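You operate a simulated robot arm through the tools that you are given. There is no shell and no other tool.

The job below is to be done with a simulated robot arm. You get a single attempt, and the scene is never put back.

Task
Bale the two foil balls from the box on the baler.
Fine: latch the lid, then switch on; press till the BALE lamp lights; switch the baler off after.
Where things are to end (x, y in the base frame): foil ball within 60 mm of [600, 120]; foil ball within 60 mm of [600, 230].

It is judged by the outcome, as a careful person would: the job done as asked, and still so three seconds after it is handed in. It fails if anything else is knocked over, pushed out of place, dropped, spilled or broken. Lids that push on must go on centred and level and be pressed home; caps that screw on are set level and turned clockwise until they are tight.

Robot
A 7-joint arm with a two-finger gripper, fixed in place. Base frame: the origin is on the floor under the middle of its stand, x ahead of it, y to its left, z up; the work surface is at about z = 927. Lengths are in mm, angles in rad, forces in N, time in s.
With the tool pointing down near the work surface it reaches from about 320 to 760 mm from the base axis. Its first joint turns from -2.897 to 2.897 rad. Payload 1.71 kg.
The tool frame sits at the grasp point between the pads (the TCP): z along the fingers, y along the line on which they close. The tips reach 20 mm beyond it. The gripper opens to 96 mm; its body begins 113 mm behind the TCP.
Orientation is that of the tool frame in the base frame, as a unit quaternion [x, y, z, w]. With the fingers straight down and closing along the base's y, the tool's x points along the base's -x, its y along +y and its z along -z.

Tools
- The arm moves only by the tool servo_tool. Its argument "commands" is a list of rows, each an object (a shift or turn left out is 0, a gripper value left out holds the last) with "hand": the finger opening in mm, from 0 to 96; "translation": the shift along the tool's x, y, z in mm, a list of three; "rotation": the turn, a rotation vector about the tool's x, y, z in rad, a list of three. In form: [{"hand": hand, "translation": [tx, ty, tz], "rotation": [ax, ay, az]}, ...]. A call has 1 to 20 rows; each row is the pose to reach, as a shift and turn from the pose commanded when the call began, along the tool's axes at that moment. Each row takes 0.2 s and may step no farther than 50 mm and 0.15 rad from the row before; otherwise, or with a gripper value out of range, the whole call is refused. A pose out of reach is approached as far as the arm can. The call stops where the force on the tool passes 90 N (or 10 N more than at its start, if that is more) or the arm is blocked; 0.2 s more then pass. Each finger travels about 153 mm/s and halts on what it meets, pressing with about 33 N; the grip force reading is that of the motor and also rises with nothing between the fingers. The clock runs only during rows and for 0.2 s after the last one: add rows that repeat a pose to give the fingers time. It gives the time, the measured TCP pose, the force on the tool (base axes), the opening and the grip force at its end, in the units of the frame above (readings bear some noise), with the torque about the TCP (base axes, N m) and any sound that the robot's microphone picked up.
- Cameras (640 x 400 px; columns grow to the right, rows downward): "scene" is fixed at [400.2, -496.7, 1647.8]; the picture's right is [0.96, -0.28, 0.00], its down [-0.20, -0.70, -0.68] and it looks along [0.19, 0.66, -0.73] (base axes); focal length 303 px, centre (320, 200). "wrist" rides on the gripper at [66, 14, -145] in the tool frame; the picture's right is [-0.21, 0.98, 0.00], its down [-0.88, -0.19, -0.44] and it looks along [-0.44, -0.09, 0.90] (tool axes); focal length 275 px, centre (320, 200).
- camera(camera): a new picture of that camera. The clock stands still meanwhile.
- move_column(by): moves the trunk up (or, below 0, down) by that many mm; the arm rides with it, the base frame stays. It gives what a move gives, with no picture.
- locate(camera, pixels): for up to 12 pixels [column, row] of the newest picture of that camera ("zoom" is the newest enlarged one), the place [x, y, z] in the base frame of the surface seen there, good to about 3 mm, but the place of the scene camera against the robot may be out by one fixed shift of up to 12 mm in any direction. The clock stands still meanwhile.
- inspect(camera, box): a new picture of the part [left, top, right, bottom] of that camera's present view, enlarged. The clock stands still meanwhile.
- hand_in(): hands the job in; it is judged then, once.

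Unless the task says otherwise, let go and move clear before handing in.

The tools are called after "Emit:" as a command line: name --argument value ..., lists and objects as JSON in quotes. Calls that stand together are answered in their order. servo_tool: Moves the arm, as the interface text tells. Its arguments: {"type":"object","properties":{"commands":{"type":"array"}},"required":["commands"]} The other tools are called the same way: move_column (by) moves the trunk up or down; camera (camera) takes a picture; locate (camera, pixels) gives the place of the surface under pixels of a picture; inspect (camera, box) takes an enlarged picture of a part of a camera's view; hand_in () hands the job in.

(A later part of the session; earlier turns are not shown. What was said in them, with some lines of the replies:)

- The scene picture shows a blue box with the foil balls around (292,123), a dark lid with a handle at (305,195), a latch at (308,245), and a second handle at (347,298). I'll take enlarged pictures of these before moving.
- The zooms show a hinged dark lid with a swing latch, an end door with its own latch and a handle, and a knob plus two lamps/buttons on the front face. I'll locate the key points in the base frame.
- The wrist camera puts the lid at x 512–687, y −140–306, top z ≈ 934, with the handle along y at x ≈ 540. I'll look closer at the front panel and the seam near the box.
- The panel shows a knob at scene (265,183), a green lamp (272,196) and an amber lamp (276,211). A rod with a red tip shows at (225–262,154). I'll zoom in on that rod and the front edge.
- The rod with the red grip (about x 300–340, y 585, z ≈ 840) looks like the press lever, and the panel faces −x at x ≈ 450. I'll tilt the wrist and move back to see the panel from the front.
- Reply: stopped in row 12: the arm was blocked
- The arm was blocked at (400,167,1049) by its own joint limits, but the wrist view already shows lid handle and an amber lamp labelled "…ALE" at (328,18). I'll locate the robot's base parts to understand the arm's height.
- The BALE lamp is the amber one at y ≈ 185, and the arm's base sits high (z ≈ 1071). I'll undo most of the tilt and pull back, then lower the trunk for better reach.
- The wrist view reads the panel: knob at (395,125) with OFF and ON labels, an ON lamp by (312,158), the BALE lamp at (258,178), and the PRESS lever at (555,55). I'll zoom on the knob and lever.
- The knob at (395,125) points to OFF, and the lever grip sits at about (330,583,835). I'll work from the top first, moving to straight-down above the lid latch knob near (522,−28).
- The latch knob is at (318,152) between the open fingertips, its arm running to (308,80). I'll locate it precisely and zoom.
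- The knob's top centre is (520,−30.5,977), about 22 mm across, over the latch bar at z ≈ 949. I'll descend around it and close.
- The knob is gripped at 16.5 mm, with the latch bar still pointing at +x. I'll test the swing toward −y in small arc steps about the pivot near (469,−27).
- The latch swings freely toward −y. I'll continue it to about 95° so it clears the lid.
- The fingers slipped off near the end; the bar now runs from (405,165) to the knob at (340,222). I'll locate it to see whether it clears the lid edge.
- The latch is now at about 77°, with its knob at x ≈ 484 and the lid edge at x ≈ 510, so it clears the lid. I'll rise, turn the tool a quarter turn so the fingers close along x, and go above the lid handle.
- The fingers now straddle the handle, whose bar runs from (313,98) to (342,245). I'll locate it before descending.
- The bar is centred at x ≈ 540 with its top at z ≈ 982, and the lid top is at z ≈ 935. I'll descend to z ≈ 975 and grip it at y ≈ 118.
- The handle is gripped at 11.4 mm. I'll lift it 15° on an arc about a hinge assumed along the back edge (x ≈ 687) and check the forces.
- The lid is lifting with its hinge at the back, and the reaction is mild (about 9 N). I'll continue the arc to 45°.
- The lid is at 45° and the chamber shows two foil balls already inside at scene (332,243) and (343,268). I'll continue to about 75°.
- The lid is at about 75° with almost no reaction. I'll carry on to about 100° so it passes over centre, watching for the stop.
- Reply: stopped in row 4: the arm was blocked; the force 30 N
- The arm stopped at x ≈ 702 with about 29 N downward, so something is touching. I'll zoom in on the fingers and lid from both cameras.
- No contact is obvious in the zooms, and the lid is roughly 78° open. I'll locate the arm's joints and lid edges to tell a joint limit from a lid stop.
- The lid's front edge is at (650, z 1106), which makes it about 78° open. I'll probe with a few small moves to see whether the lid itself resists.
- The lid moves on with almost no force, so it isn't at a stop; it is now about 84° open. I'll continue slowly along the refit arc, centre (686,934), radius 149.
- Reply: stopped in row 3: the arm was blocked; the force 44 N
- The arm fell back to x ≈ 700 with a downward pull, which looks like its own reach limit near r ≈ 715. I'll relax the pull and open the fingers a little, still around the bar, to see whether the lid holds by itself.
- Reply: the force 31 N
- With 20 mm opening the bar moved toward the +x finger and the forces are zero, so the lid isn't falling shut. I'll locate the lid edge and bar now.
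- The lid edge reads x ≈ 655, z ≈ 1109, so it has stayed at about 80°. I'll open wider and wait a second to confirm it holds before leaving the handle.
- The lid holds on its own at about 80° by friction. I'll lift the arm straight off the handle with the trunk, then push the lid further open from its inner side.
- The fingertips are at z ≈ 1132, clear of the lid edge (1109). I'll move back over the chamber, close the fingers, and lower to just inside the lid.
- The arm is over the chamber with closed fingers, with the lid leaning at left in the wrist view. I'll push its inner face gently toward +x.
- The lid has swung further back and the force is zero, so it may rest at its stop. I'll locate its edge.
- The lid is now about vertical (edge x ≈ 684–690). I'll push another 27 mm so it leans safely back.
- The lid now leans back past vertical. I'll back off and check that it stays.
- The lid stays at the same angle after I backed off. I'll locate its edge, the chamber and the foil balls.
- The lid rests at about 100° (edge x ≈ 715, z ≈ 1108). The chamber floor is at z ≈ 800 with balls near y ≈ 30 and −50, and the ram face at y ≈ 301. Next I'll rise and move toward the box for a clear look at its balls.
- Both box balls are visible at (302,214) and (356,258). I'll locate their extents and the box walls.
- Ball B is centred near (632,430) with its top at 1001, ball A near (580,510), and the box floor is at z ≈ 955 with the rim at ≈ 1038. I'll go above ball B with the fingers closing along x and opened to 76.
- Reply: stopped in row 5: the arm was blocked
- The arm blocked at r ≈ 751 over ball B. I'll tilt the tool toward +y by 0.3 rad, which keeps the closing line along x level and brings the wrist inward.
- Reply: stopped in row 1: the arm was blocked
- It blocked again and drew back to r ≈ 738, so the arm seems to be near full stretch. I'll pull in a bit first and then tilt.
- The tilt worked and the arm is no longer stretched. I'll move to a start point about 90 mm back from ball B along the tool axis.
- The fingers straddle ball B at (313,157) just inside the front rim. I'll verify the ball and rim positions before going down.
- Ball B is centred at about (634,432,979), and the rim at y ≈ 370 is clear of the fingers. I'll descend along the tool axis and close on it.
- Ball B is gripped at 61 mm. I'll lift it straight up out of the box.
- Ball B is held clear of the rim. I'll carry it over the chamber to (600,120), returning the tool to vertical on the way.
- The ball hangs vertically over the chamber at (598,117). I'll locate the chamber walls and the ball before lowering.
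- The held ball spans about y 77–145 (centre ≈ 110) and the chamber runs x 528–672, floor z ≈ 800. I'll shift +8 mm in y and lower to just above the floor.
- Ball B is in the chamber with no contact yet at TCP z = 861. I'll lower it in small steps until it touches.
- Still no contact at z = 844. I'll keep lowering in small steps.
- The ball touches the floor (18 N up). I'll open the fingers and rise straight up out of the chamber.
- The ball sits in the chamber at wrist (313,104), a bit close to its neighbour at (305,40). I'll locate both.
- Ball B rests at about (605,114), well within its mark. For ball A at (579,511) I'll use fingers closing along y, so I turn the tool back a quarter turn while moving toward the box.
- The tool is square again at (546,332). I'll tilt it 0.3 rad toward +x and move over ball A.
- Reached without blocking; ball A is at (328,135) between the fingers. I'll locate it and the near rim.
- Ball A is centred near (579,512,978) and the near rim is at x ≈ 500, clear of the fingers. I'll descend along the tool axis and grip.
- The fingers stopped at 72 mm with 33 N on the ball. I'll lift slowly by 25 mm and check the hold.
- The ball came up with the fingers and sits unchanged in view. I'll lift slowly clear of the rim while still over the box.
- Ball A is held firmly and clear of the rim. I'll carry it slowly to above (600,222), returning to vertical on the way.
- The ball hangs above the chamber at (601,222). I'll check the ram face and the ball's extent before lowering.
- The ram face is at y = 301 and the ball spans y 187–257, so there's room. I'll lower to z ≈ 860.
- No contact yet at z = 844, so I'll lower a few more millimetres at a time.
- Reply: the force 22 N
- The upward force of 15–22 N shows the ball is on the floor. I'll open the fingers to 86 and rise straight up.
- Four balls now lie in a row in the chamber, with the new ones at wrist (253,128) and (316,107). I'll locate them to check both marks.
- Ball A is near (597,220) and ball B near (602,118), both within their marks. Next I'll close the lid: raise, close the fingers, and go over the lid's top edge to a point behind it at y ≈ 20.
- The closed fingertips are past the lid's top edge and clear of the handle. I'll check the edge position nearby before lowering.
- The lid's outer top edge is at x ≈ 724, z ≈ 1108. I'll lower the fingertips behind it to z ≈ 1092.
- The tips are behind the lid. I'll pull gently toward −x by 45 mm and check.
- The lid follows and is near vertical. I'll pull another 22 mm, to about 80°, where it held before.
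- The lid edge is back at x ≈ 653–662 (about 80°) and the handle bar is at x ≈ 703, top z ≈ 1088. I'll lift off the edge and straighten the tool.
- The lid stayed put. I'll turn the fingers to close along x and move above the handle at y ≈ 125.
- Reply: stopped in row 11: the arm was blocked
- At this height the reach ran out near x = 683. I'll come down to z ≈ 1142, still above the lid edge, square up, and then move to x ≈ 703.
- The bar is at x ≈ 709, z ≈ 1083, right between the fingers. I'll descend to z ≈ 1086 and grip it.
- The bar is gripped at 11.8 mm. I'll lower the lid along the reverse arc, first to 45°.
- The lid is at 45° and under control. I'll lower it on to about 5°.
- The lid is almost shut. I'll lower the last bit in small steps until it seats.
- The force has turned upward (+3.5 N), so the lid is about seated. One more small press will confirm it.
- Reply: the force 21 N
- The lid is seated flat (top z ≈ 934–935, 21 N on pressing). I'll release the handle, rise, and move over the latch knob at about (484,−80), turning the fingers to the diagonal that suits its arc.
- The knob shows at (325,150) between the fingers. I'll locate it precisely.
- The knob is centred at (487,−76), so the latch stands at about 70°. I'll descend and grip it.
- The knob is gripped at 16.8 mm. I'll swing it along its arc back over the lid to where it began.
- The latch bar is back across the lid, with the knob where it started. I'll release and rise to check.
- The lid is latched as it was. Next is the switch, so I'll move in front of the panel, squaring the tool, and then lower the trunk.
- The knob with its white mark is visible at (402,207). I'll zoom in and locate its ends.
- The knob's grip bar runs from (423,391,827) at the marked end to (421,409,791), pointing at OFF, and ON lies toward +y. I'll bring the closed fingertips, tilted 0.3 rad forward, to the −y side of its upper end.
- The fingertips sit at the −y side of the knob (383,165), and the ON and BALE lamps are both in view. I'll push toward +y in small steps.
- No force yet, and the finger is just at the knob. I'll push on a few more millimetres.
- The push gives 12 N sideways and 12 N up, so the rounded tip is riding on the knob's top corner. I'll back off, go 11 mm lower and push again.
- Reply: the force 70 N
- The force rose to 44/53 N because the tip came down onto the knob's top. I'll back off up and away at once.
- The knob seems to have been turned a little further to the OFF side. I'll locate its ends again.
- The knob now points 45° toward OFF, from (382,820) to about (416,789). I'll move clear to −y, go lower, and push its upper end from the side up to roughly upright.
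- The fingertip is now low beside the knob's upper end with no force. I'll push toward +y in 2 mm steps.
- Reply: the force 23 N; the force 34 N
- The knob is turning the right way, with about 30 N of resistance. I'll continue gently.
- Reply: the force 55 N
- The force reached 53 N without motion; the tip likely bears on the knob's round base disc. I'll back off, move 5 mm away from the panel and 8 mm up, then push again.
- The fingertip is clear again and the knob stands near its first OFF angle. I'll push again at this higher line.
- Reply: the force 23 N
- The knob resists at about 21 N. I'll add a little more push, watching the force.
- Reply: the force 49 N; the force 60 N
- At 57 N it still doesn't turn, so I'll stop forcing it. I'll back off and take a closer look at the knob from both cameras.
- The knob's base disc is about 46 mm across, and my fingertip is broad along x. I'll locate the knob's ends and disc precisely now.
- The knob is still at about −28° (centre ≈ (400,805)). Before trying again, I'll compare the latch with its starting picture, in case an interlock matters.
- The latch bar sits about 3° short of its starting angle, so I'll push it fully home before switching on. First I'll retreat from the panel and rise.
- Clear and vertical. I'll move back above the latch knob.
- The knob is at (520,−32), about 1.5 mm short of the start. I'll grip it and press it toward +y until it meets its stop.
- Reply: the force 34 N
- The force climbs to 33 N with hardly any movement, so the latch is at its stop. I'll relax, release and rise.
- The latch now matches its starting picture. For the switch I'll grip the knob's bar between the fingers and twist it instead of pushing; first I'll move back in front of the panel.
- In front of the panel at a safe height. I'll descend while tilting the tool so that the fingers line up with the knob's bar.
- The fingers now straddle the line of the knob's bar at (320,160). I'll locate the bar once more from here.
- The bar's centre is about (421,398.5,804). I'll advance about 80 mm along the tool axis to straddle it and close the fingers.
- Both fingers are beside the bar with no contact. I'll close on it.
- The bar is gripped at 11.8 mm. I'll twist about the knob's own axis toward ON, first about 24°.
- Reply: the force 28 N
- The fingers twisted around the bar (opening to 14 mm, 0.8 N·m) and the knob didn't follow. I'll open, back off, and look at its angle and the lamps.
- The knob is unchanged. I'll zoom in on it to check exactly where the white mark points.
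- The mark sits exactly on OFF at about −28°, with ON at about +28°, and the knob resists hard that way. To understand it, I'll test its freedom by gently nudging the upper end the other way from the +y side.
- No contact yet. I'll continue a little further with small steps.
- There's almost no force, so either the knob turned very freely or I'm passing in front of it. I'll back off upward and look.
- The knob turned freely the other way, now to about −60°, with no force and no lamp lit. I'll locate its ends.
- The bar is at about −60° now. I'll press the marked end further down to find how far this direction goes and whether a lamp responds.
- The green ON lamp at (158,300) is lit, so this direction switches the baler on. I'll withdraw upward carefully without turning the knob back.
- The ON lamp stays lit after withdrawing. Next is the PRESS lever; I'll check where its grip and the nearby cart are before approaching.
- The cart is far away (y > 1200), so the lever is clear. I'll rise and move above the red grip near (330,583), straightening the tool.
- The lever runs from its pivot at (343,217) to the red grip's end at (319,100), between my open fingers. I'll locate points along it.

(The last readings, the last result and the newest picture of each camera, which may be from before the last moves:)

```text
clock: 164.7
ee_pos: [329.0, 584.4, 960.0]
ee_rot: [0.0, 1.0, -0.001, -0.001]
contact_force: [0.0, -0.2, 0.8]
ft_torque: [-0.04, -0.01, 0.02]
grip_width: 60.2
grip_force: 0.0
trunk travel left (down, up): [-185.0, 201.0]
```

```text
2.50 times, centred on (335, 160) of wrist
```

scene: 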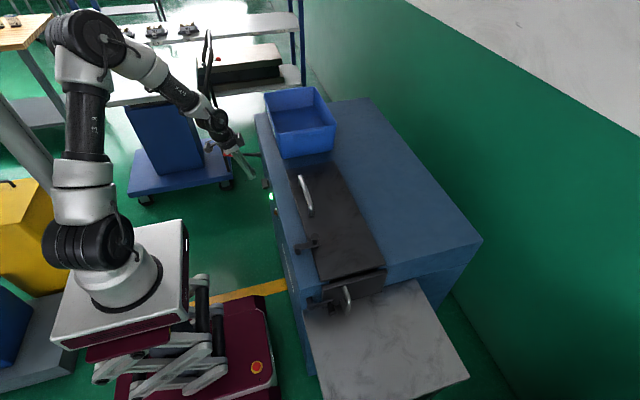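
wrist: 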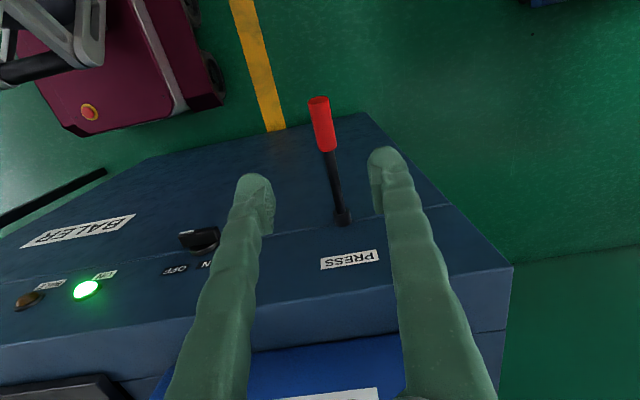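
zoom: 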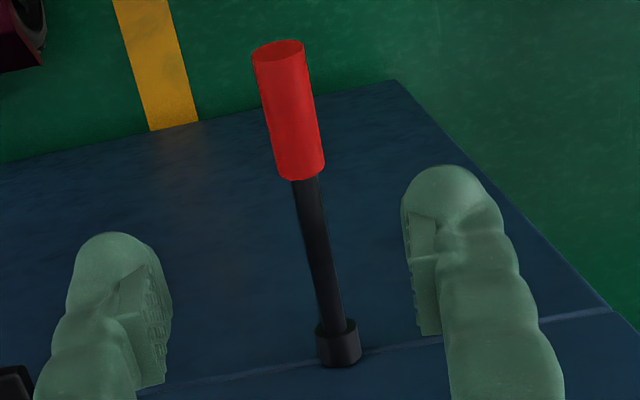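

The red grip spans x 290–338 at y ≈ 591, with its axis at z ≈ 831 near x = 313. I'll lower the open fingers around it and grip it.

Emit:
servo_tool --commands '[{"translation": [8, 6.5, 30]}, {"translation": [16, 6.5, 60]}, {"translation": [16, 6.5, 90]}, {"translation": [16, 6.5, 115]}, {"translation": [16, 6.5, 128]}, {"translation": [16, 6.5, 128]}]'

Emit:
camera --camera "wrist"

```text
clock: 166.1
ee_pos: [313.2, 595.0, 829.5]
ee_rot: [0.0, 1.0, 0.0, 0.0]
contact_force: [-0.2, 0.5, -0.1]
ft_torque: [-0.01, 0.01, 0.0]
grip_width: 60.0
grip_force: 0.1
trunk travel left (down, up): [-185.0, 201.0]
```

```text
taken
```

wrist: 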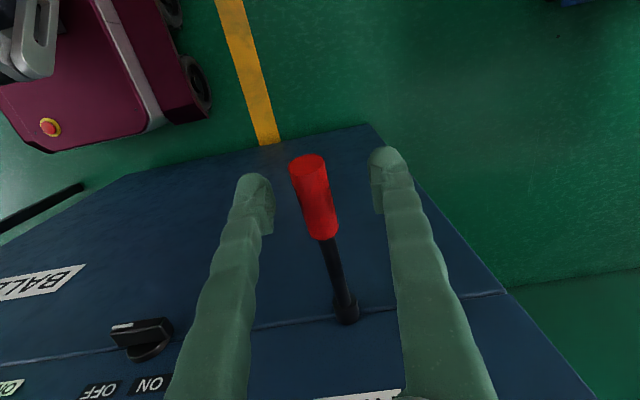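

The grip is between the fingers. I'll close on it.

Emit:
servo_tool --commands '[{"hand": 40}, {"hand": 25}, {"hand": 12}, {"hand": 12}, {"hand": 12}]'

Emit:
camera --camera "wrist"

Emit:
inspect --camera "scene" --box '[190, 120, 310, 230]'

```text
clock: 167.3
ee_pos: [311.9, 593.1, 829.3]
ee_rot: [0.0, 1.0, 0.0, 0.0]
contact_force: [-1.3, -13.3, -2.7]
ft_torque: [0.08, 0.17, -0.02]
grip_width: 20.0
grip_force: 5.8
trunk travel left (down, up): [-185.0, 201.0]
```

```text
taken
```

wrist: 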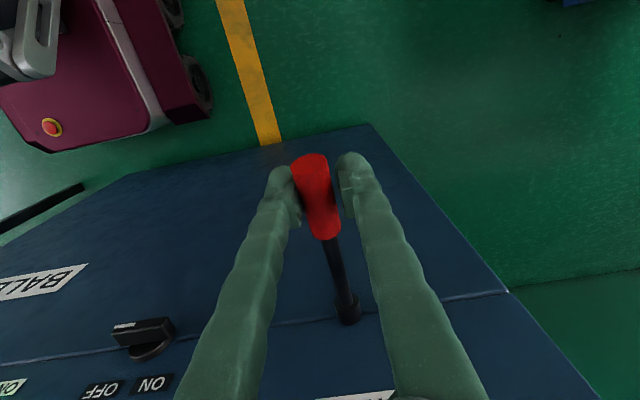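

```text
3.64 times, centred on (250, 175) of scene
```

zoom: 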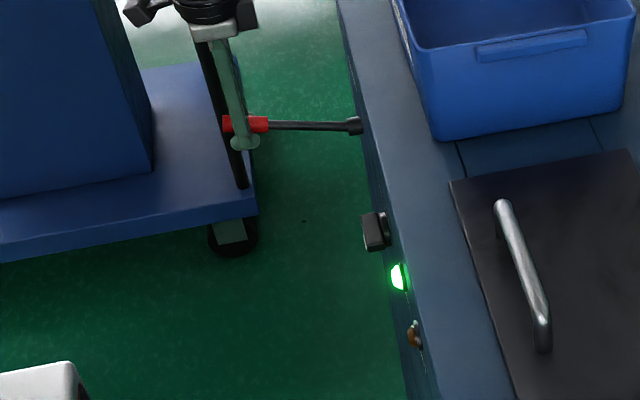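

The grip closed at 20 mm with a small sideways pull of 13 N. I'll centre 2 mm toward −y and start pressing the lever down along its arc, first about 10°.

Emit:
servo_tool --commands '[{"translation": [0, -2, 0]}, {"translation": [0, -2, 0]}, {"translation": [1.2, -2, 5.6]}, {"translation": [2.4, -2, 11.2]}, {"translation": [3.2, -2, 17]}, {"translation": [3.9, -2, 22.7]}]'

Emit:
inspect --camera "scene" --box '[190, 120, 310, 230]'

```text
clock: 168.7
ee_pos: [309.8, 589.9, 809.9]
ee_rot: [0.0, 1.0, 0.003, 0.001]
contact_force: [-3.0, -2.5, 10.0]
ft_torque: [0.06, -1.16, -0.12]
grip_width: 15.2
grip_force: 34.9
trunk travel left (down, up): [-185.0, 201.0]
```

```text
3.64 times, centred on (250, 175) of scene
```

zoom: 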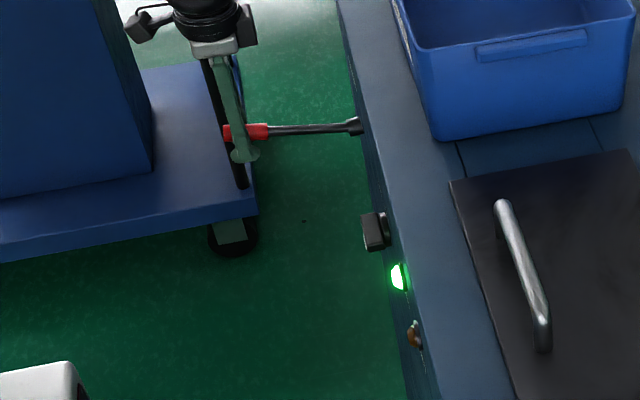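

The lever moves down under about 10 N and the BALE lamp is still dark. I'll continue to about 25°.

Emit:
servo_tool --commands '[{"translation": [0.3, 0, 5.8]}, {"translation": [0.5, 0, 11.5]}, {"translation": [0.3, 0, 17.3]}, {"translation": [0, 0, 23.1]}, {"translation": [-0.8, 0, 28.8]}, {"translation": [-1.6, 0, 34.5]}]'

Emit:
inspect --camera "scene" --box '[190, 120, 310, 230]'

```text
clock: 170.1
ee_pos: [309.4, 589.4, 774.5]
ee_rot: [0.0, 1.0, -0.001, 0.0]
contact_force: [-3.7, 6.4, 9.3]
ft_torque: [-0.08, -1.06, -0.05]
grip_width: 14.6
grip_force: 34.9
trunk travel left (down, up): [-185.0, 201.0]
```

```text
3.64 times, centred on (250, 175) of scene
```

zoom: 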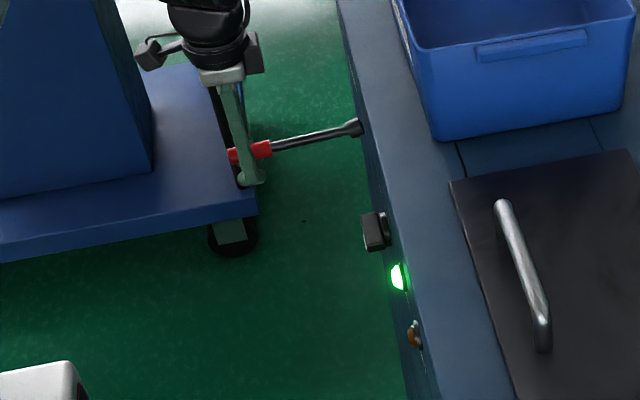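

Still dark at about 25°. I'll continue to about 45°.

Emit:
servo_tool --commands '[{"translation": [-1.2, 0, 5.7]}, {"translation": [-2.5, 0, 11.3]}, {"translation": [-4.2, 0, 16.8]}, {"translation": [-6, 0, 22.3]}, {"translation": [-8.2, 0, 27.7]}, {"translation": [-10.4, 0, 33]}, {"translation": [-13.1, 0, 38.2]}, {"translation": [-15.8, 0, 43.2]}]'

Emit:
inspect --camera "scene" --box '[190, 120, 310, 230]'

```text
clock: 171.9
ee_pos: [327.3, 586.8, 728.7]
ee_rot: [0.0, 1.0, -0.003, 0.001]
contact_force: [-0.6, 0.9, -0.6]
ft_torque: [-0.04, -0.07, 0.01]
grip_width: 12.1
grip_force: 0.1
trunk travel left (down, up): [-185.0, 201.0]
```

```text
3.64 times, centred on (250, 175) of scene
```

zoom: 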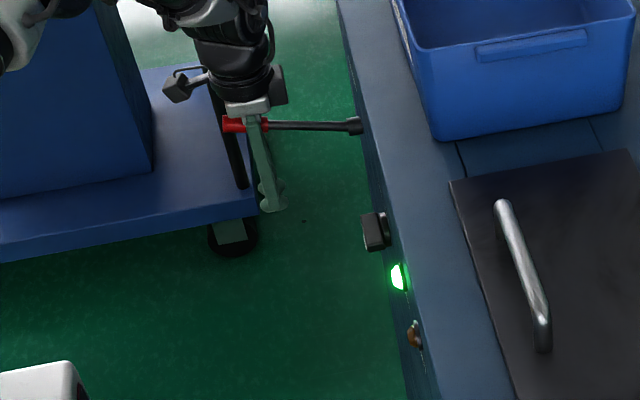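

The lever slipped through the pads and sprang back up; it now sits between the finger shafts just under the palm. I'll look at it from the wrist before pressing with the palm.

Emit:
camera --camera "wrist"

Emit:
inspect --camera "scene" --box '[220, 125, 280, 185]'

```text
taken
```

wrist: 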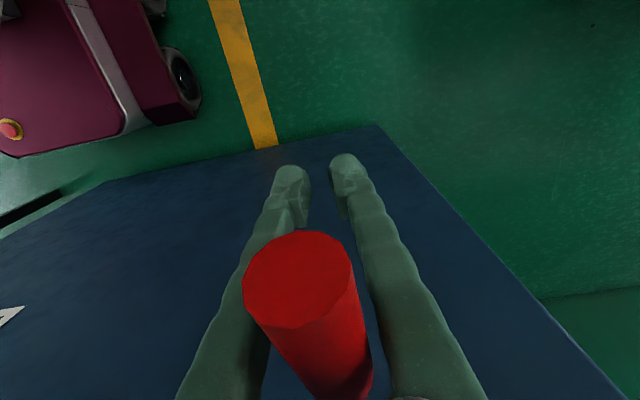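

```text
6.67 times, centred on (250, 155) of scene
```

zoom: 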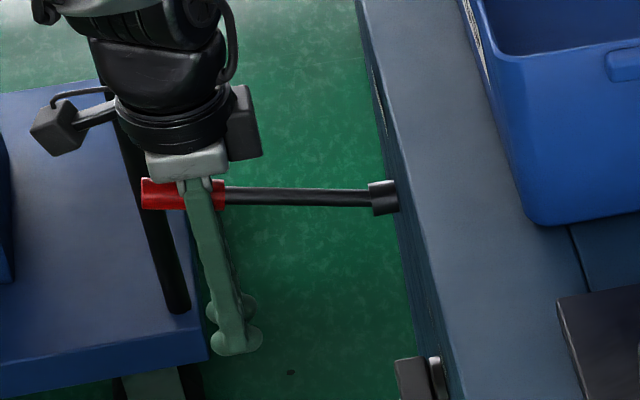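

The lever is trapped between the shafts, right under the palm, so I'll press it down with the palm. First I'll push straight down about 35 mm to bring the lever level.

Emit:
servo_tool --commands '[{"translation": [1, 3, 3], "hand": 25}, {"translation": [2, 3, 9]}, {"translation": [3, 3, 15]}, {"translation": [3.5, 3, 21]}, {"translation": [4, 3, 27]}, {"translation": [4, 3, 34]}]'

Emit:
inspect --camera "scene" --box '[200, 120, 310, 230]'

```text
clock: 173.3
ee_pos: [322.9, 591.2, 697.0]
ee_rot: [0.0, 1.0, 0.0, 0.0]
contact_force: [-1.9, -2.3, 2.4]
ft_torque: [0.23, -0.14, 0.0]
grip_width: 24.9
grip_force: 0.0
trunk travel left (down, up): [-185.0, 201.0]
```

```text
3.64 times, centred on (255, 175) of scene
```

zoom: 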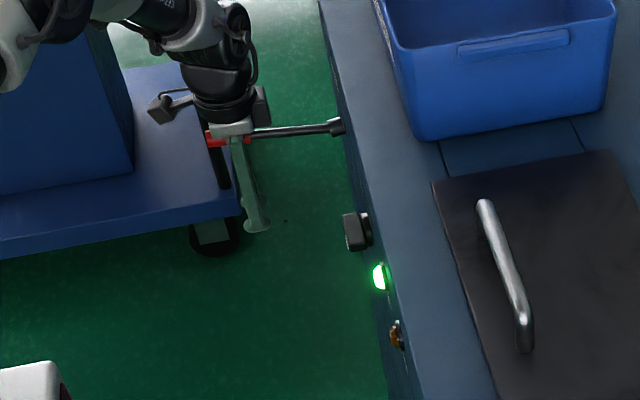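

The lever is level and the load is light, BALE still dark. I'll keep pressing while tilting the tool forward with the lever, to about 20° below level.

Emit:
servo_tool --commands '[{"translation": [-4.6, 0, 5.3], "rotation": [0, -0.044, 0]}, {"translation": [-9.4, 0, 10.6], "rotation": [0, -0.087, 0]}, {"translation": [-14.6, 0, 15.1], "rotation": [0, -0.131, 0]}, {"translation": [-19.8, 0, 19.6], "rotation": [0, -0.1745, 0]}, {"translation": [-25.2, 0, 23.7], "rotation": [0, -0.218, 0]}, {"translation": [-30.7, 0, 27.8], "rotation": [0, -0.262, 0]}, {"translation": [-36.5, 0, 31.4], "rotation": [0, -0.305, 0]}, {"translation": [-42.3, 0, 34.9], "rotation": [0, -0.349, 0]}]'

Emit:
inspect --camera "scene" --box '[200, 120, 310, 230]'

```text
clock: 175.1
ee_pos: [363.5, 591.6, 662.2]
ee_rot: [-0.001, 0.985, 0.001, 0.174]
contact_force: [0.6, -5.6, 4.7]
ft_torque: [0.54, 0.3, 0.3]
grip_width: 25.3
grip_force: 0.0
trunk travel left (down, up): [-185.0, 201.0]
```

```text
3.64 times, centred on (255, 175) of scene
```

zoom: 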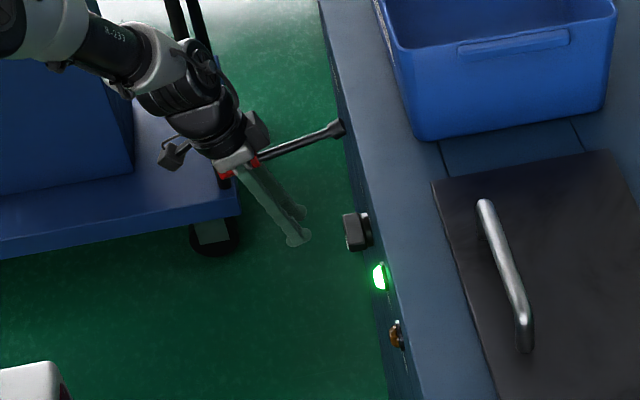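

About 20° below level, the lamp is still dark and the load is only about 7 N. I'll press on to 30°.

Emit:
servo_tool --commands '[{"translation": [-4.8, 0, 5], "rotation": [0, -0.044, 0]}, {"translation": [-9.6, 0, 9.9], "rotation": [0, -0.087, 0]}, {"translation": [-14.6, 0, 14.4], "rotation": [0, -0.131, 0]}, {"translation": [-19.7, 0, 18.9], "rotation": [0, -0.175, 0]}, {"translation": [-19.7, 0, 18.9], "rotation": [0, -0.175, 0]}]'

Emit:
inspect --camera "scene" --box '[200, 120, 310, 230]'

```text
clock: 176.3
ee_pos: [384.7, 592.1, 663.8]
ee_rot: [0.001, 0.964, 0.007, 0.265]
contact_force: [-9.7, -28.3, 75.0]
ft_torque: [2.45, 4.8, 1.9]
grip_width: 23.8
grip_force: 0.0
trunk travel left (down, up): [-185.0, 201.0]
```

```text
3.64 times, centred on (255, 175) of scene
```

zoom: 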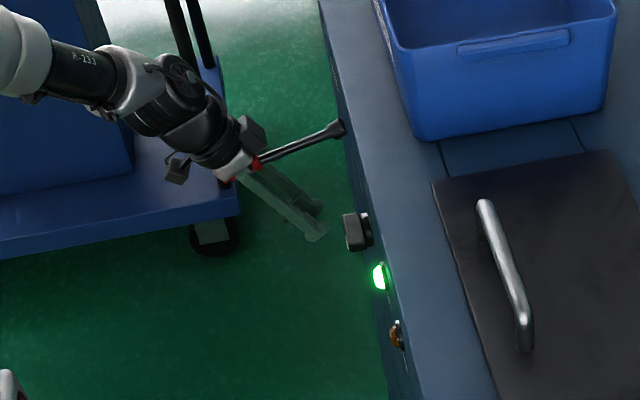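

The force rose to 75 N, so the lever is at its bottom stop. I'll ease off to a light hold there and keep holding while watching the BALE lamp.

Emit:
servo_tool --commands '[{"translation": [5, 0, -6.5], "rotation": [0, 0.052, 0]}, {"translation": [8, 0, -10.4], "rotation": [0, 0.084, 0]}, {"translation": [8, 0, -10.4], "rotation": [0, 0.084, 0]}, {"translation": [8, 0, -10.4], "rotation": [0, 0.084, 0]}, {"translation": [8, 0, -10.4], "rotation": [0, 0.084, 0]}]'

Emit:
inspect --camera "scene" --box '[200, 120, 310, 230]'

```text
clock: 177.5
ee_pos: [374.5, 591.0, 659.4]
ee_rot: [0.0, 0.976, 0.002, 0.218]
contact_force: [3.8, -6.8, 34.1]
ft_torque: [0.82, 2.6, 0.43]
grip_width: 24.9
grip_force: 0.0
trunk travel left (down, up): [-185.0, 201.0]
```

```text
3.64 times, centred on (255, 175) of scene
```

zoom: 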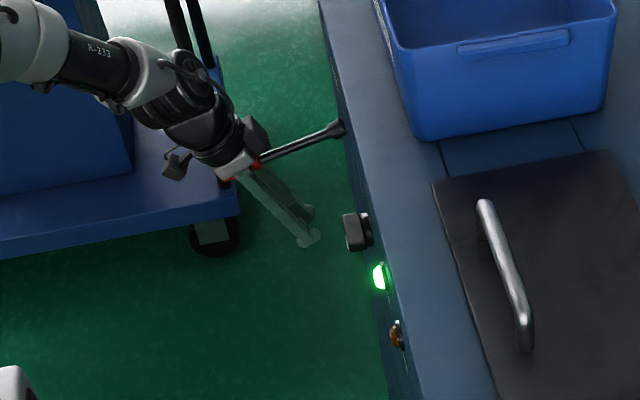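

The lever is held at the bottom with about 34 N. I'll hold it a few seconds.

Emit:
servo_tool --commands '[{"translation": [0, 0, 0]}, {"translation": [0, 0, 0]}, {"translation": [0, 0, 0]}, {"translation": [0, 0, 0]}, {"translation": [0, 0, 0]}, {"translation": [0, 0, 0]}, {"translation": [0, 0, 0]}, {"translation": [0, 0, 0]}, {"translation": [0, 0, 0]}, {"translation": [0, 0, 0]}]'

Emit:
inspect --camera "scene" --box '[200, 120, 310, 230]'

```text
clock: 179.7
ee_pos: [374.9, 589.9, 659.4]
ee_rot: [-0.001, 0.975, 0.001, 0.221]
contact_force: [-1.3, -9.4, 29.8]
ft_torque: [0.9, 1.82, 0.54]
grip_width: 25.1
grip_force: 0.1
trunk travel left (down, up): [-185.0, 201.0]
```

```text
3.64 times, centred on (255, 175) of scene
```

zoom: 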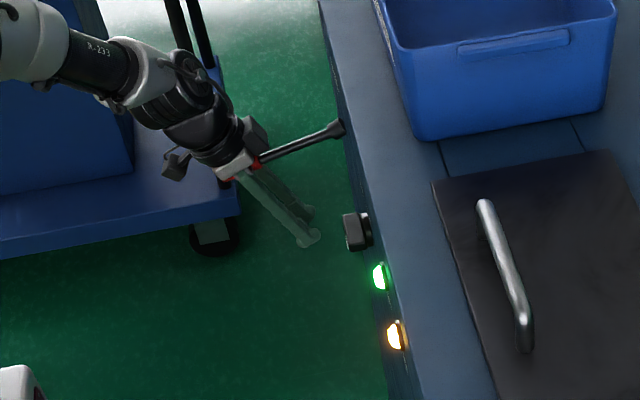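

The BALE lamp is lit at zoom (397,335). I'll let the lever come back up gently by reversing the arc.

Emit:
servo_tool --commands '[{"translation": [4.2, 0, -2.2], "rotation": [0, 0.048, 0]}, {"translation": [8.5, 0, -4.5], "rotation": [0, 0.097, 0]}, {"translation": [12.2, 0, -10.2], "rotation": [0, 0.14, 0]}, {"translation": [15.9, 0, -15.9], "rotation": [0, 0.184, 0]}, {"translation": [19, 0, -22], "rotation": [0, 0.227, 0]}, {"translation": [22.1, 0, -28], "rotation": [0, 0.27, 0]}, {"translation": [25, 0, -34.3], "rotation": [0, 0.315, 0]}, {"translation": [27.7, 0, -40.6], "rotation": [0, 0.359, 0]}, {"translation": [29.7, 0, -47.5], "rotation": [0, 0.403, 0]}, {"translation": [31.6, 0, -54.4], "rotation": [0, 0.446, 0]}, {"translation": [31.6, 0, -54.4], "rotation": [0, 0.446, 0]}]'

Emit:
inspect --camera "scene" --box '[200, 120, 310, 230]'

```text
clock: 182.1
ee_pos: [326.6, 590.1, 690.0]
ee_rot: [0.0, 1.0, 0.001, -0.005]
contact_force: [-7.6, 0.0, 3.6]
ft_torque: [0.08, -0.95, -0.01]
grip_width: 25.1
grip_force: 0.1
trunk travel left (down, up): [-185.0, 201.0]
```

```text
3.64 times, centred on (255, 175) of scene
```

zoom: 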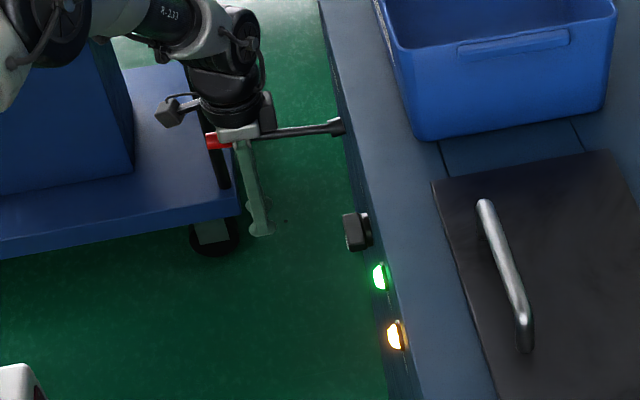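

The lamp stays lit with the lever coming up. I'll open the fingers and rise straight up, letting the lever return to rest.

Emit:
servo_tool --commands '[{"translation": [0, 0, -10], "hand": 50}, {"translation": [0, 0, -25], "hand": 64}, {"translation": [0, 0, -40]}, {"translation": [0, 0, -60]}, {"translation": [0, 0, -90]}, {"translation": [0, 0, -130]}, {"translation": [0, 0, -170]}, {"translation": [0, 0, -210]}, {"translation": [0, 0, -250]}, {"translation": [0, 0, -250]}]'

Emit:
camera --camera "wrist"

Emit:
inspect --camera "scene" --box '[190, 120, 310, 230]'

```text
clock: 184.3
ee_pos: [326.4, 591.9, 938.7]
ee_rot: [0.0, 1.0, 0.0, -0.003]
contact_force: [0.3, -0.6, -0.4]
ft_torque: [0.0, 0.01, -0.01]
grip_width: 63.9
grip_force: 0.0
trunk travel left (down, up): [-185.0, 201.0]
```

```text
taken
```

wrist: 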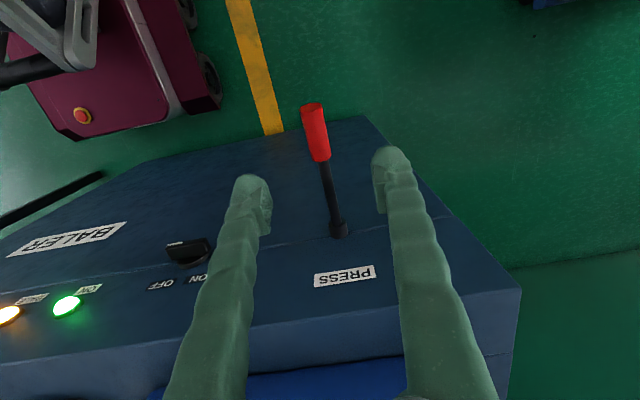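

```text
3.64 times, centred on (250, 175) of scene
```

zoom: 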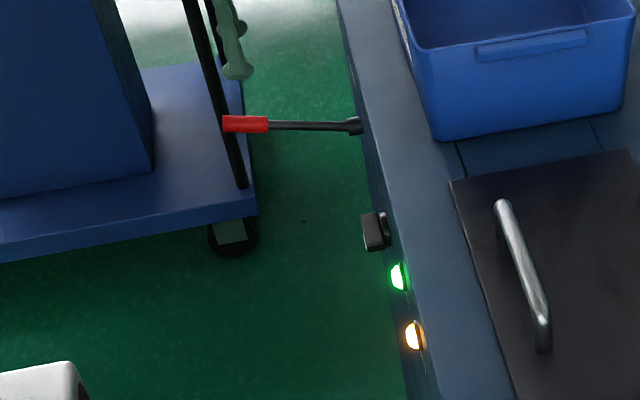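

The lever is back at rest and both lamps are lit. Next I'll switch off, moving to above the unmarked (+y) end of the knob with closed, tilted fingers.

Emit:
servo_tool --commands '[{"translation": [-5, -35, 0], "hand": 0}, {"translation": [-15, -75, 0], "rotation": [0, -0.075, 0]}, {"translation": [-30, -115, 10], "rotation": [0, -0.15, 0]}, {"translation": [-48, -150, 25], "rotation": [0, -0.225, 0]}, {"translation": [-60, -166, 42], "rotation": [0, -0.3, 0]}, {"translation": [-68.6, -166, 54], "rotation": [0, -0.3, 0]}, {"translation": [-68.6, -166, 54], "rotation": [0, -0.3, 0]}]'

Emit:
camera --camera "wrist"

Emit:
inspect --camera "wrist" --box '[220, 110, 380, 230]'

```text
clock: 185.9
ee_pos: [396.2, 424.3, 891.3]
ee_rot: [-0.001, 0.989, -0.001, 0.147]
contact_force: [-0.8, -0.2, 0.8]
ft_torque: [0.0, 0.0, 0.02]
grip_width: 0.4
grip_force: 29.1
trunk travel left (down, up): [-185.0, 201.0]
```

```text
taken
```

wrist: 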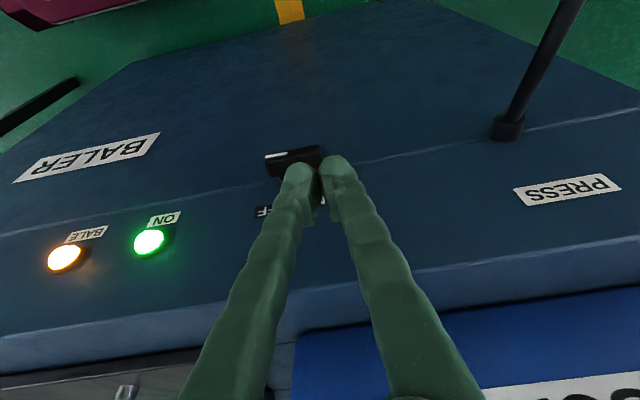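

```text
3.33 times, centred on (300, 170) of wrist
```

zoom: 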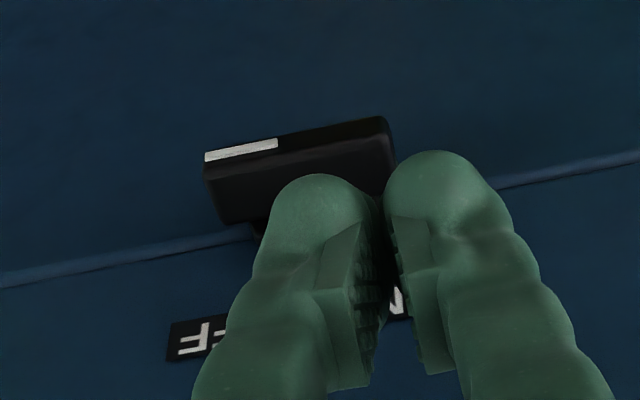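

Emit:
locate --camera "wrist" --pixels '[[270, 157], [318, 149], [295, 153], [268, 170], [321, 158], [285, 165], [300, 150], [280, 155]]'

```text
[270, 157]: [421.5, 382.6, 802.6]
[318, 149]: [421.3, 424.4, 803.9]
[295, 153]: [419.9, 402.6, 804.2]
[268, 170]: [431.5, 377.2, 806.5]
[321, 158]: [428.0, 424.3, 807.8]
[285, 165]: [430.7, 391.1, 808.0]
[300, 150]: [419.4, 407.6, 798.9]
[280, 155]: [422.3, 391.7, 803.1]
```

The bar is horizontal (y 377–424, z ≈ 803) and the left fingertip is over its unmarked end. I'll come down and press that end lower to turn the mark back up.

Emit:
servo_tool --commands '[{"translation": [-1.2, 0, 21]}, {"translation": [-2.4, 0, 42]}, {"translation": [-3.6, 0, 60]}, {"translation": [-2.5, 0, 64]}, {"translation": [-1.6, 0, 67]}, {"translation": [-0.7, 0, 70]}, {"translation": [0.2, 0, 73]}]'

Emit:
camera --camera "wrist"

```text
clock: 187.5
ee_pos: [415.5, 424.9, 817.8]
ee_rot: [0.0, 0.989, 0.0, 0.146]
contact_force: [0.5, 0.0, 0.3]
ft_torque: [0.0, 0.0, 0.02]
grip_width: 0.1
grip_force: 29.4
trunk travel left (down, up): [-185.0, 201.0]
```

```text
taken
```

wrist: 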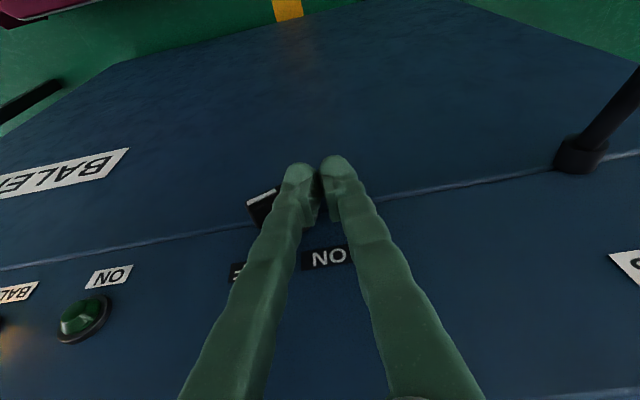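

The ON lamp has gone dark. I'll press a little further toward OFF.

Emit:
servo_tool --commands '[{"translation": [0.9, 0, 3]}, {"translation": [1.8, 0, 6]}, {"translation": [2.7, 0, 9]}]'

Emit:
camera --camera "wrist"

```text
clock: 188.3
ee_pos: [416.8, 427.3, 810.2]
ee_rot: [0.0, 0.989, 0.002, 0.148]
contact_force: [-1.6, 4.6, 7.0]
ft_torque: [-0.06, -0.05, 0.02]
grip_width: 0.0
grip_force: 29.7
trunk travel left (down, up): [-185.0, 201.0]
```

```text
taken
```

wrist: 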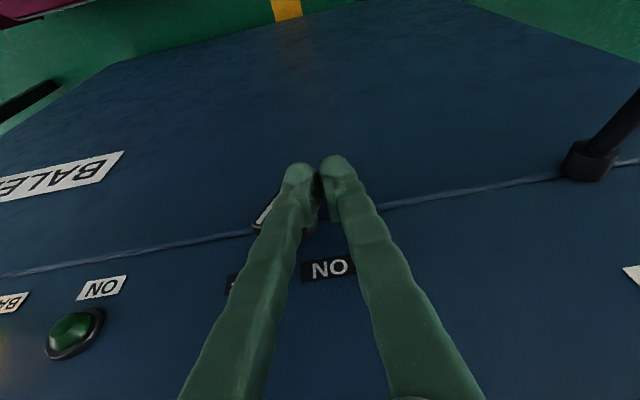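

The knob turned further and the finger is sliding off its end. I'll step aside and up to look at its angle.

Emit:
servo_tool --commands '[{"translation": [0, 8, 0]}, {"translation": [0, 12, -10]}, {"translation": [2, 12, -35]}, {"translation": [5, 0, -65]}, {"translation": [5, -40, -80]}, {"translation": [5, -75, -80]}, {"translation": [5, -75, -80]}]'

Emit:
camera --camera "wrist"

Emit:
inspect --camera "wrist" --box '[300, 100, 440, 220]'

```text
clock: 189.9
ee_pos: [391.7, 349.6, 883.2]
ee_rot: [0.0, 0.989, -0.001, 0.146]
contact_force: [0.6, 0.2, 0.6]
ft_torque: [0.0, 0.02, 0.01]
grip_width: 0.1
grip_force: 29.4
trunk travel left (down, up): [-185.0, 201.0]
```

```text
taken
```

wrist: 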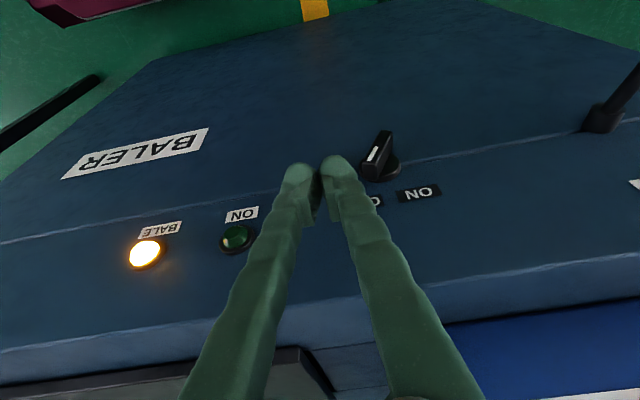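

```text
3.33 times, centred on (370, 160) of wrist
```

zoom: 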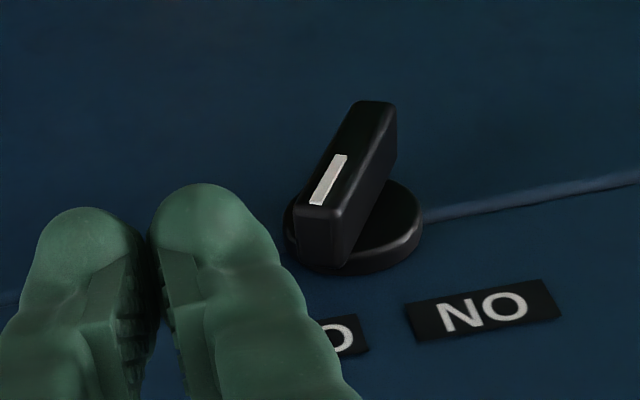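

The ON lamp is off, and the BALE lamp stays lit. The knob looks near OFF; I'll measure its angle.

Emit:
locate --camera "wrist" --pixels '[[383, 132], [388, 138], [363, 160], [370, 150], [376, 145], [365, 170], [385, 150], [368, 178]]'

```text
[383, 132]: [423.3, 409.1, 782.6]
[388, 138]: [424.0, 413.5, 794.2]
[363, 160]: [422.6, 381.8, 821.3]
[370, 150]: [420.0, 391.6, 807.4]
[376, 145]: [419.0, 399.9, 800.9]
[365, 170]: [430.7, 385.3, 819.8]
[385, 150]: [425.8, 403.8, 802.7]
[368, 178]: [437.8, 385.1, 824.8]
```

The knob is at about −35°, just short of its OFF stop at −28°. I'll nudge it gently home from the −y side.

Emit:
servo_tool --commands '[{"translation": [-2, -5, 20]}, {"translation": [-5, -5, 42]}, {"translation": [-7.3, -4, 59.7]}, {"translation": [-7.3, 0, 59.7]}, {"translation": [-7.3, 5, 59.7]}, {"translation": [-7.3, 9, 59.7]}, {"translation": [-7.3, 12, 59.7]}, {"translation": [-7.3, 14, 59.7]}]'

Emit:
inspect --camera "wrist" --box '[280, 90, 460, 240]'

```text
clock: 191.7
ee_pos: [411.7, 364.0, 828.9]
ee_rot: [-0.001, 0.989, 0.001, 0.147]
contact_force: [0.9, -3.9, 1.7]
ft_torque: [-0.01, -0.03, -0.05]
grip_width: 0.0
grip_force: 29.3
trunk travel left (down, up): [-185.0, 201.0]
```

```text
2.67 times, centred on (370, 165) of wrist
```

zoom: 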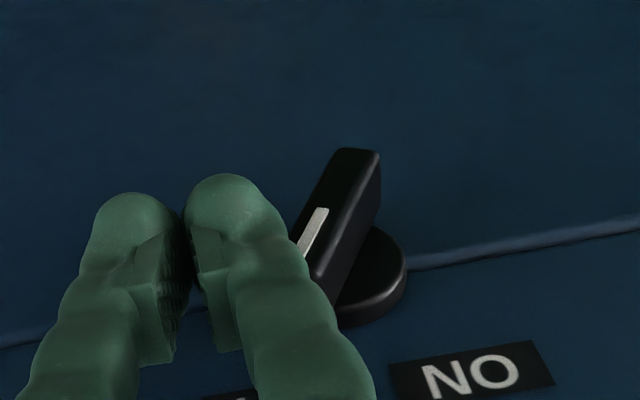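

A light 4 N contact at the same place as before shows the knob is at its OFF stop. I'll back away and rise clear.

Emit:
servo_tool --commands '[{"translation": [0, -10, 0]}, {"translation": [5, -25, -10]}, {"translation": [20, -30, -35]}, {"translation": [35, -30, -65]}, {"translation": [35, -30, -105], "rotation": [0, 0.08, 0]}, {"translation": [30, -30, -150], "rotation": [0, 0.16, 0]}, {"translation": [20, -30, -195], "rotation": [0, 0.24, 0]}, {"translation": [10, -30, -230], "rotation": [0, 0.294, 0]}, {"translation": [10, -30, -230], "rotation": [0, 0.294, 0]}]'

Emit:
camera --camera "wrist"

Emit:
camera --camera "scene"

```text
clock: 193.7
ee_pos: [335.8, 333.5, 1046.4]
ee_rot: [-0.002, 1.0, 0.001, 0.0]
contact_force: [0.0, -1.3, -0.2]
ft_torque: [-0.02, 0.02, -0.02]
grip_width: 0.0
grip_force: 30.2
trunk travel left (down, up): [-185.0, 201.0]
```

```text
taken
```

wrist: 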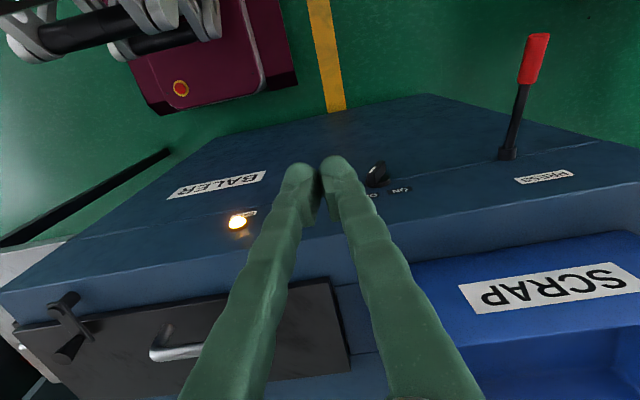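

```text
taken
```

scene: 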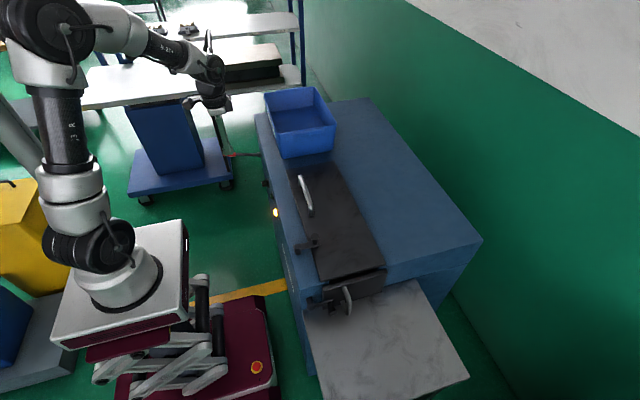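

Everything looks in place: lid latched, lever at rest, ON lamp dark, BALE lit, and the arm clear. I'll do one last close check of the knob and latch.

Emit:
inspect --camera "scene" --box '[240, 140, 340, 270]'

Emit:
inspect --camera "wrist" --box '[200, 130, 440, 260]'

```text
3.08 times, centred on (290, 205) of scene
```

zoom: 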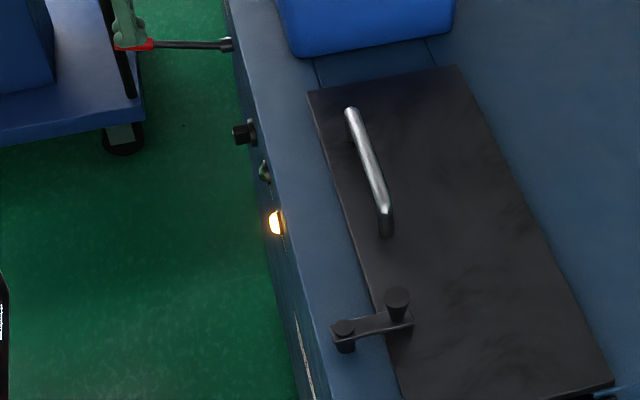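

```text
2.67 times, centred on (320, 195) of wrist
```

zoom: 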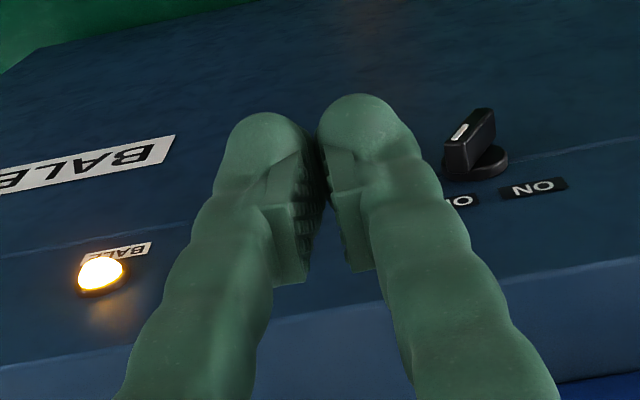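

The close views show the knob's mark at OFF, the ON lamp dark, BALE lit, the lid shut and latched, the lever at rest, and the box where it was. The arm is clear, so I'm handing in.

Emit:
hand_in

```text
The job is handed in.
```

The two foil balls are baled: the BALE lamp lit and is still on. The baler is switched off, the lid is shut and latched, and I've handed the job in.

- **Balls:** before I closed the lid, they measured about (602, 118) and (597, 220), both well within 60 mm of their marks. I did not open the lid again after pressing, so their positions since then are unchecked.
- **Other balls:** two foil balls were already in the chamber, and I left them there.
- **Latch:** it sat about 3° short after closing, so I pressed it to its stop before switching on.
- **Switch:** the knob would not turn from OFF towards the ON label, and I pushed it with up to about 57 N before stopping. Turning it the other way lit the ON lamp. It is now back at its OFF stop with the ON lamp dark.
- **Lever:** my first grip slipped and the lever sprang back up. I then pressed it down with the palm and held it at the bottom for about 3 seconds until the lamp lit. The force briefly reached 75 N at the bottom stop. The lever is back at rest.

Nothing else looked moved or damaged in the last pictures.
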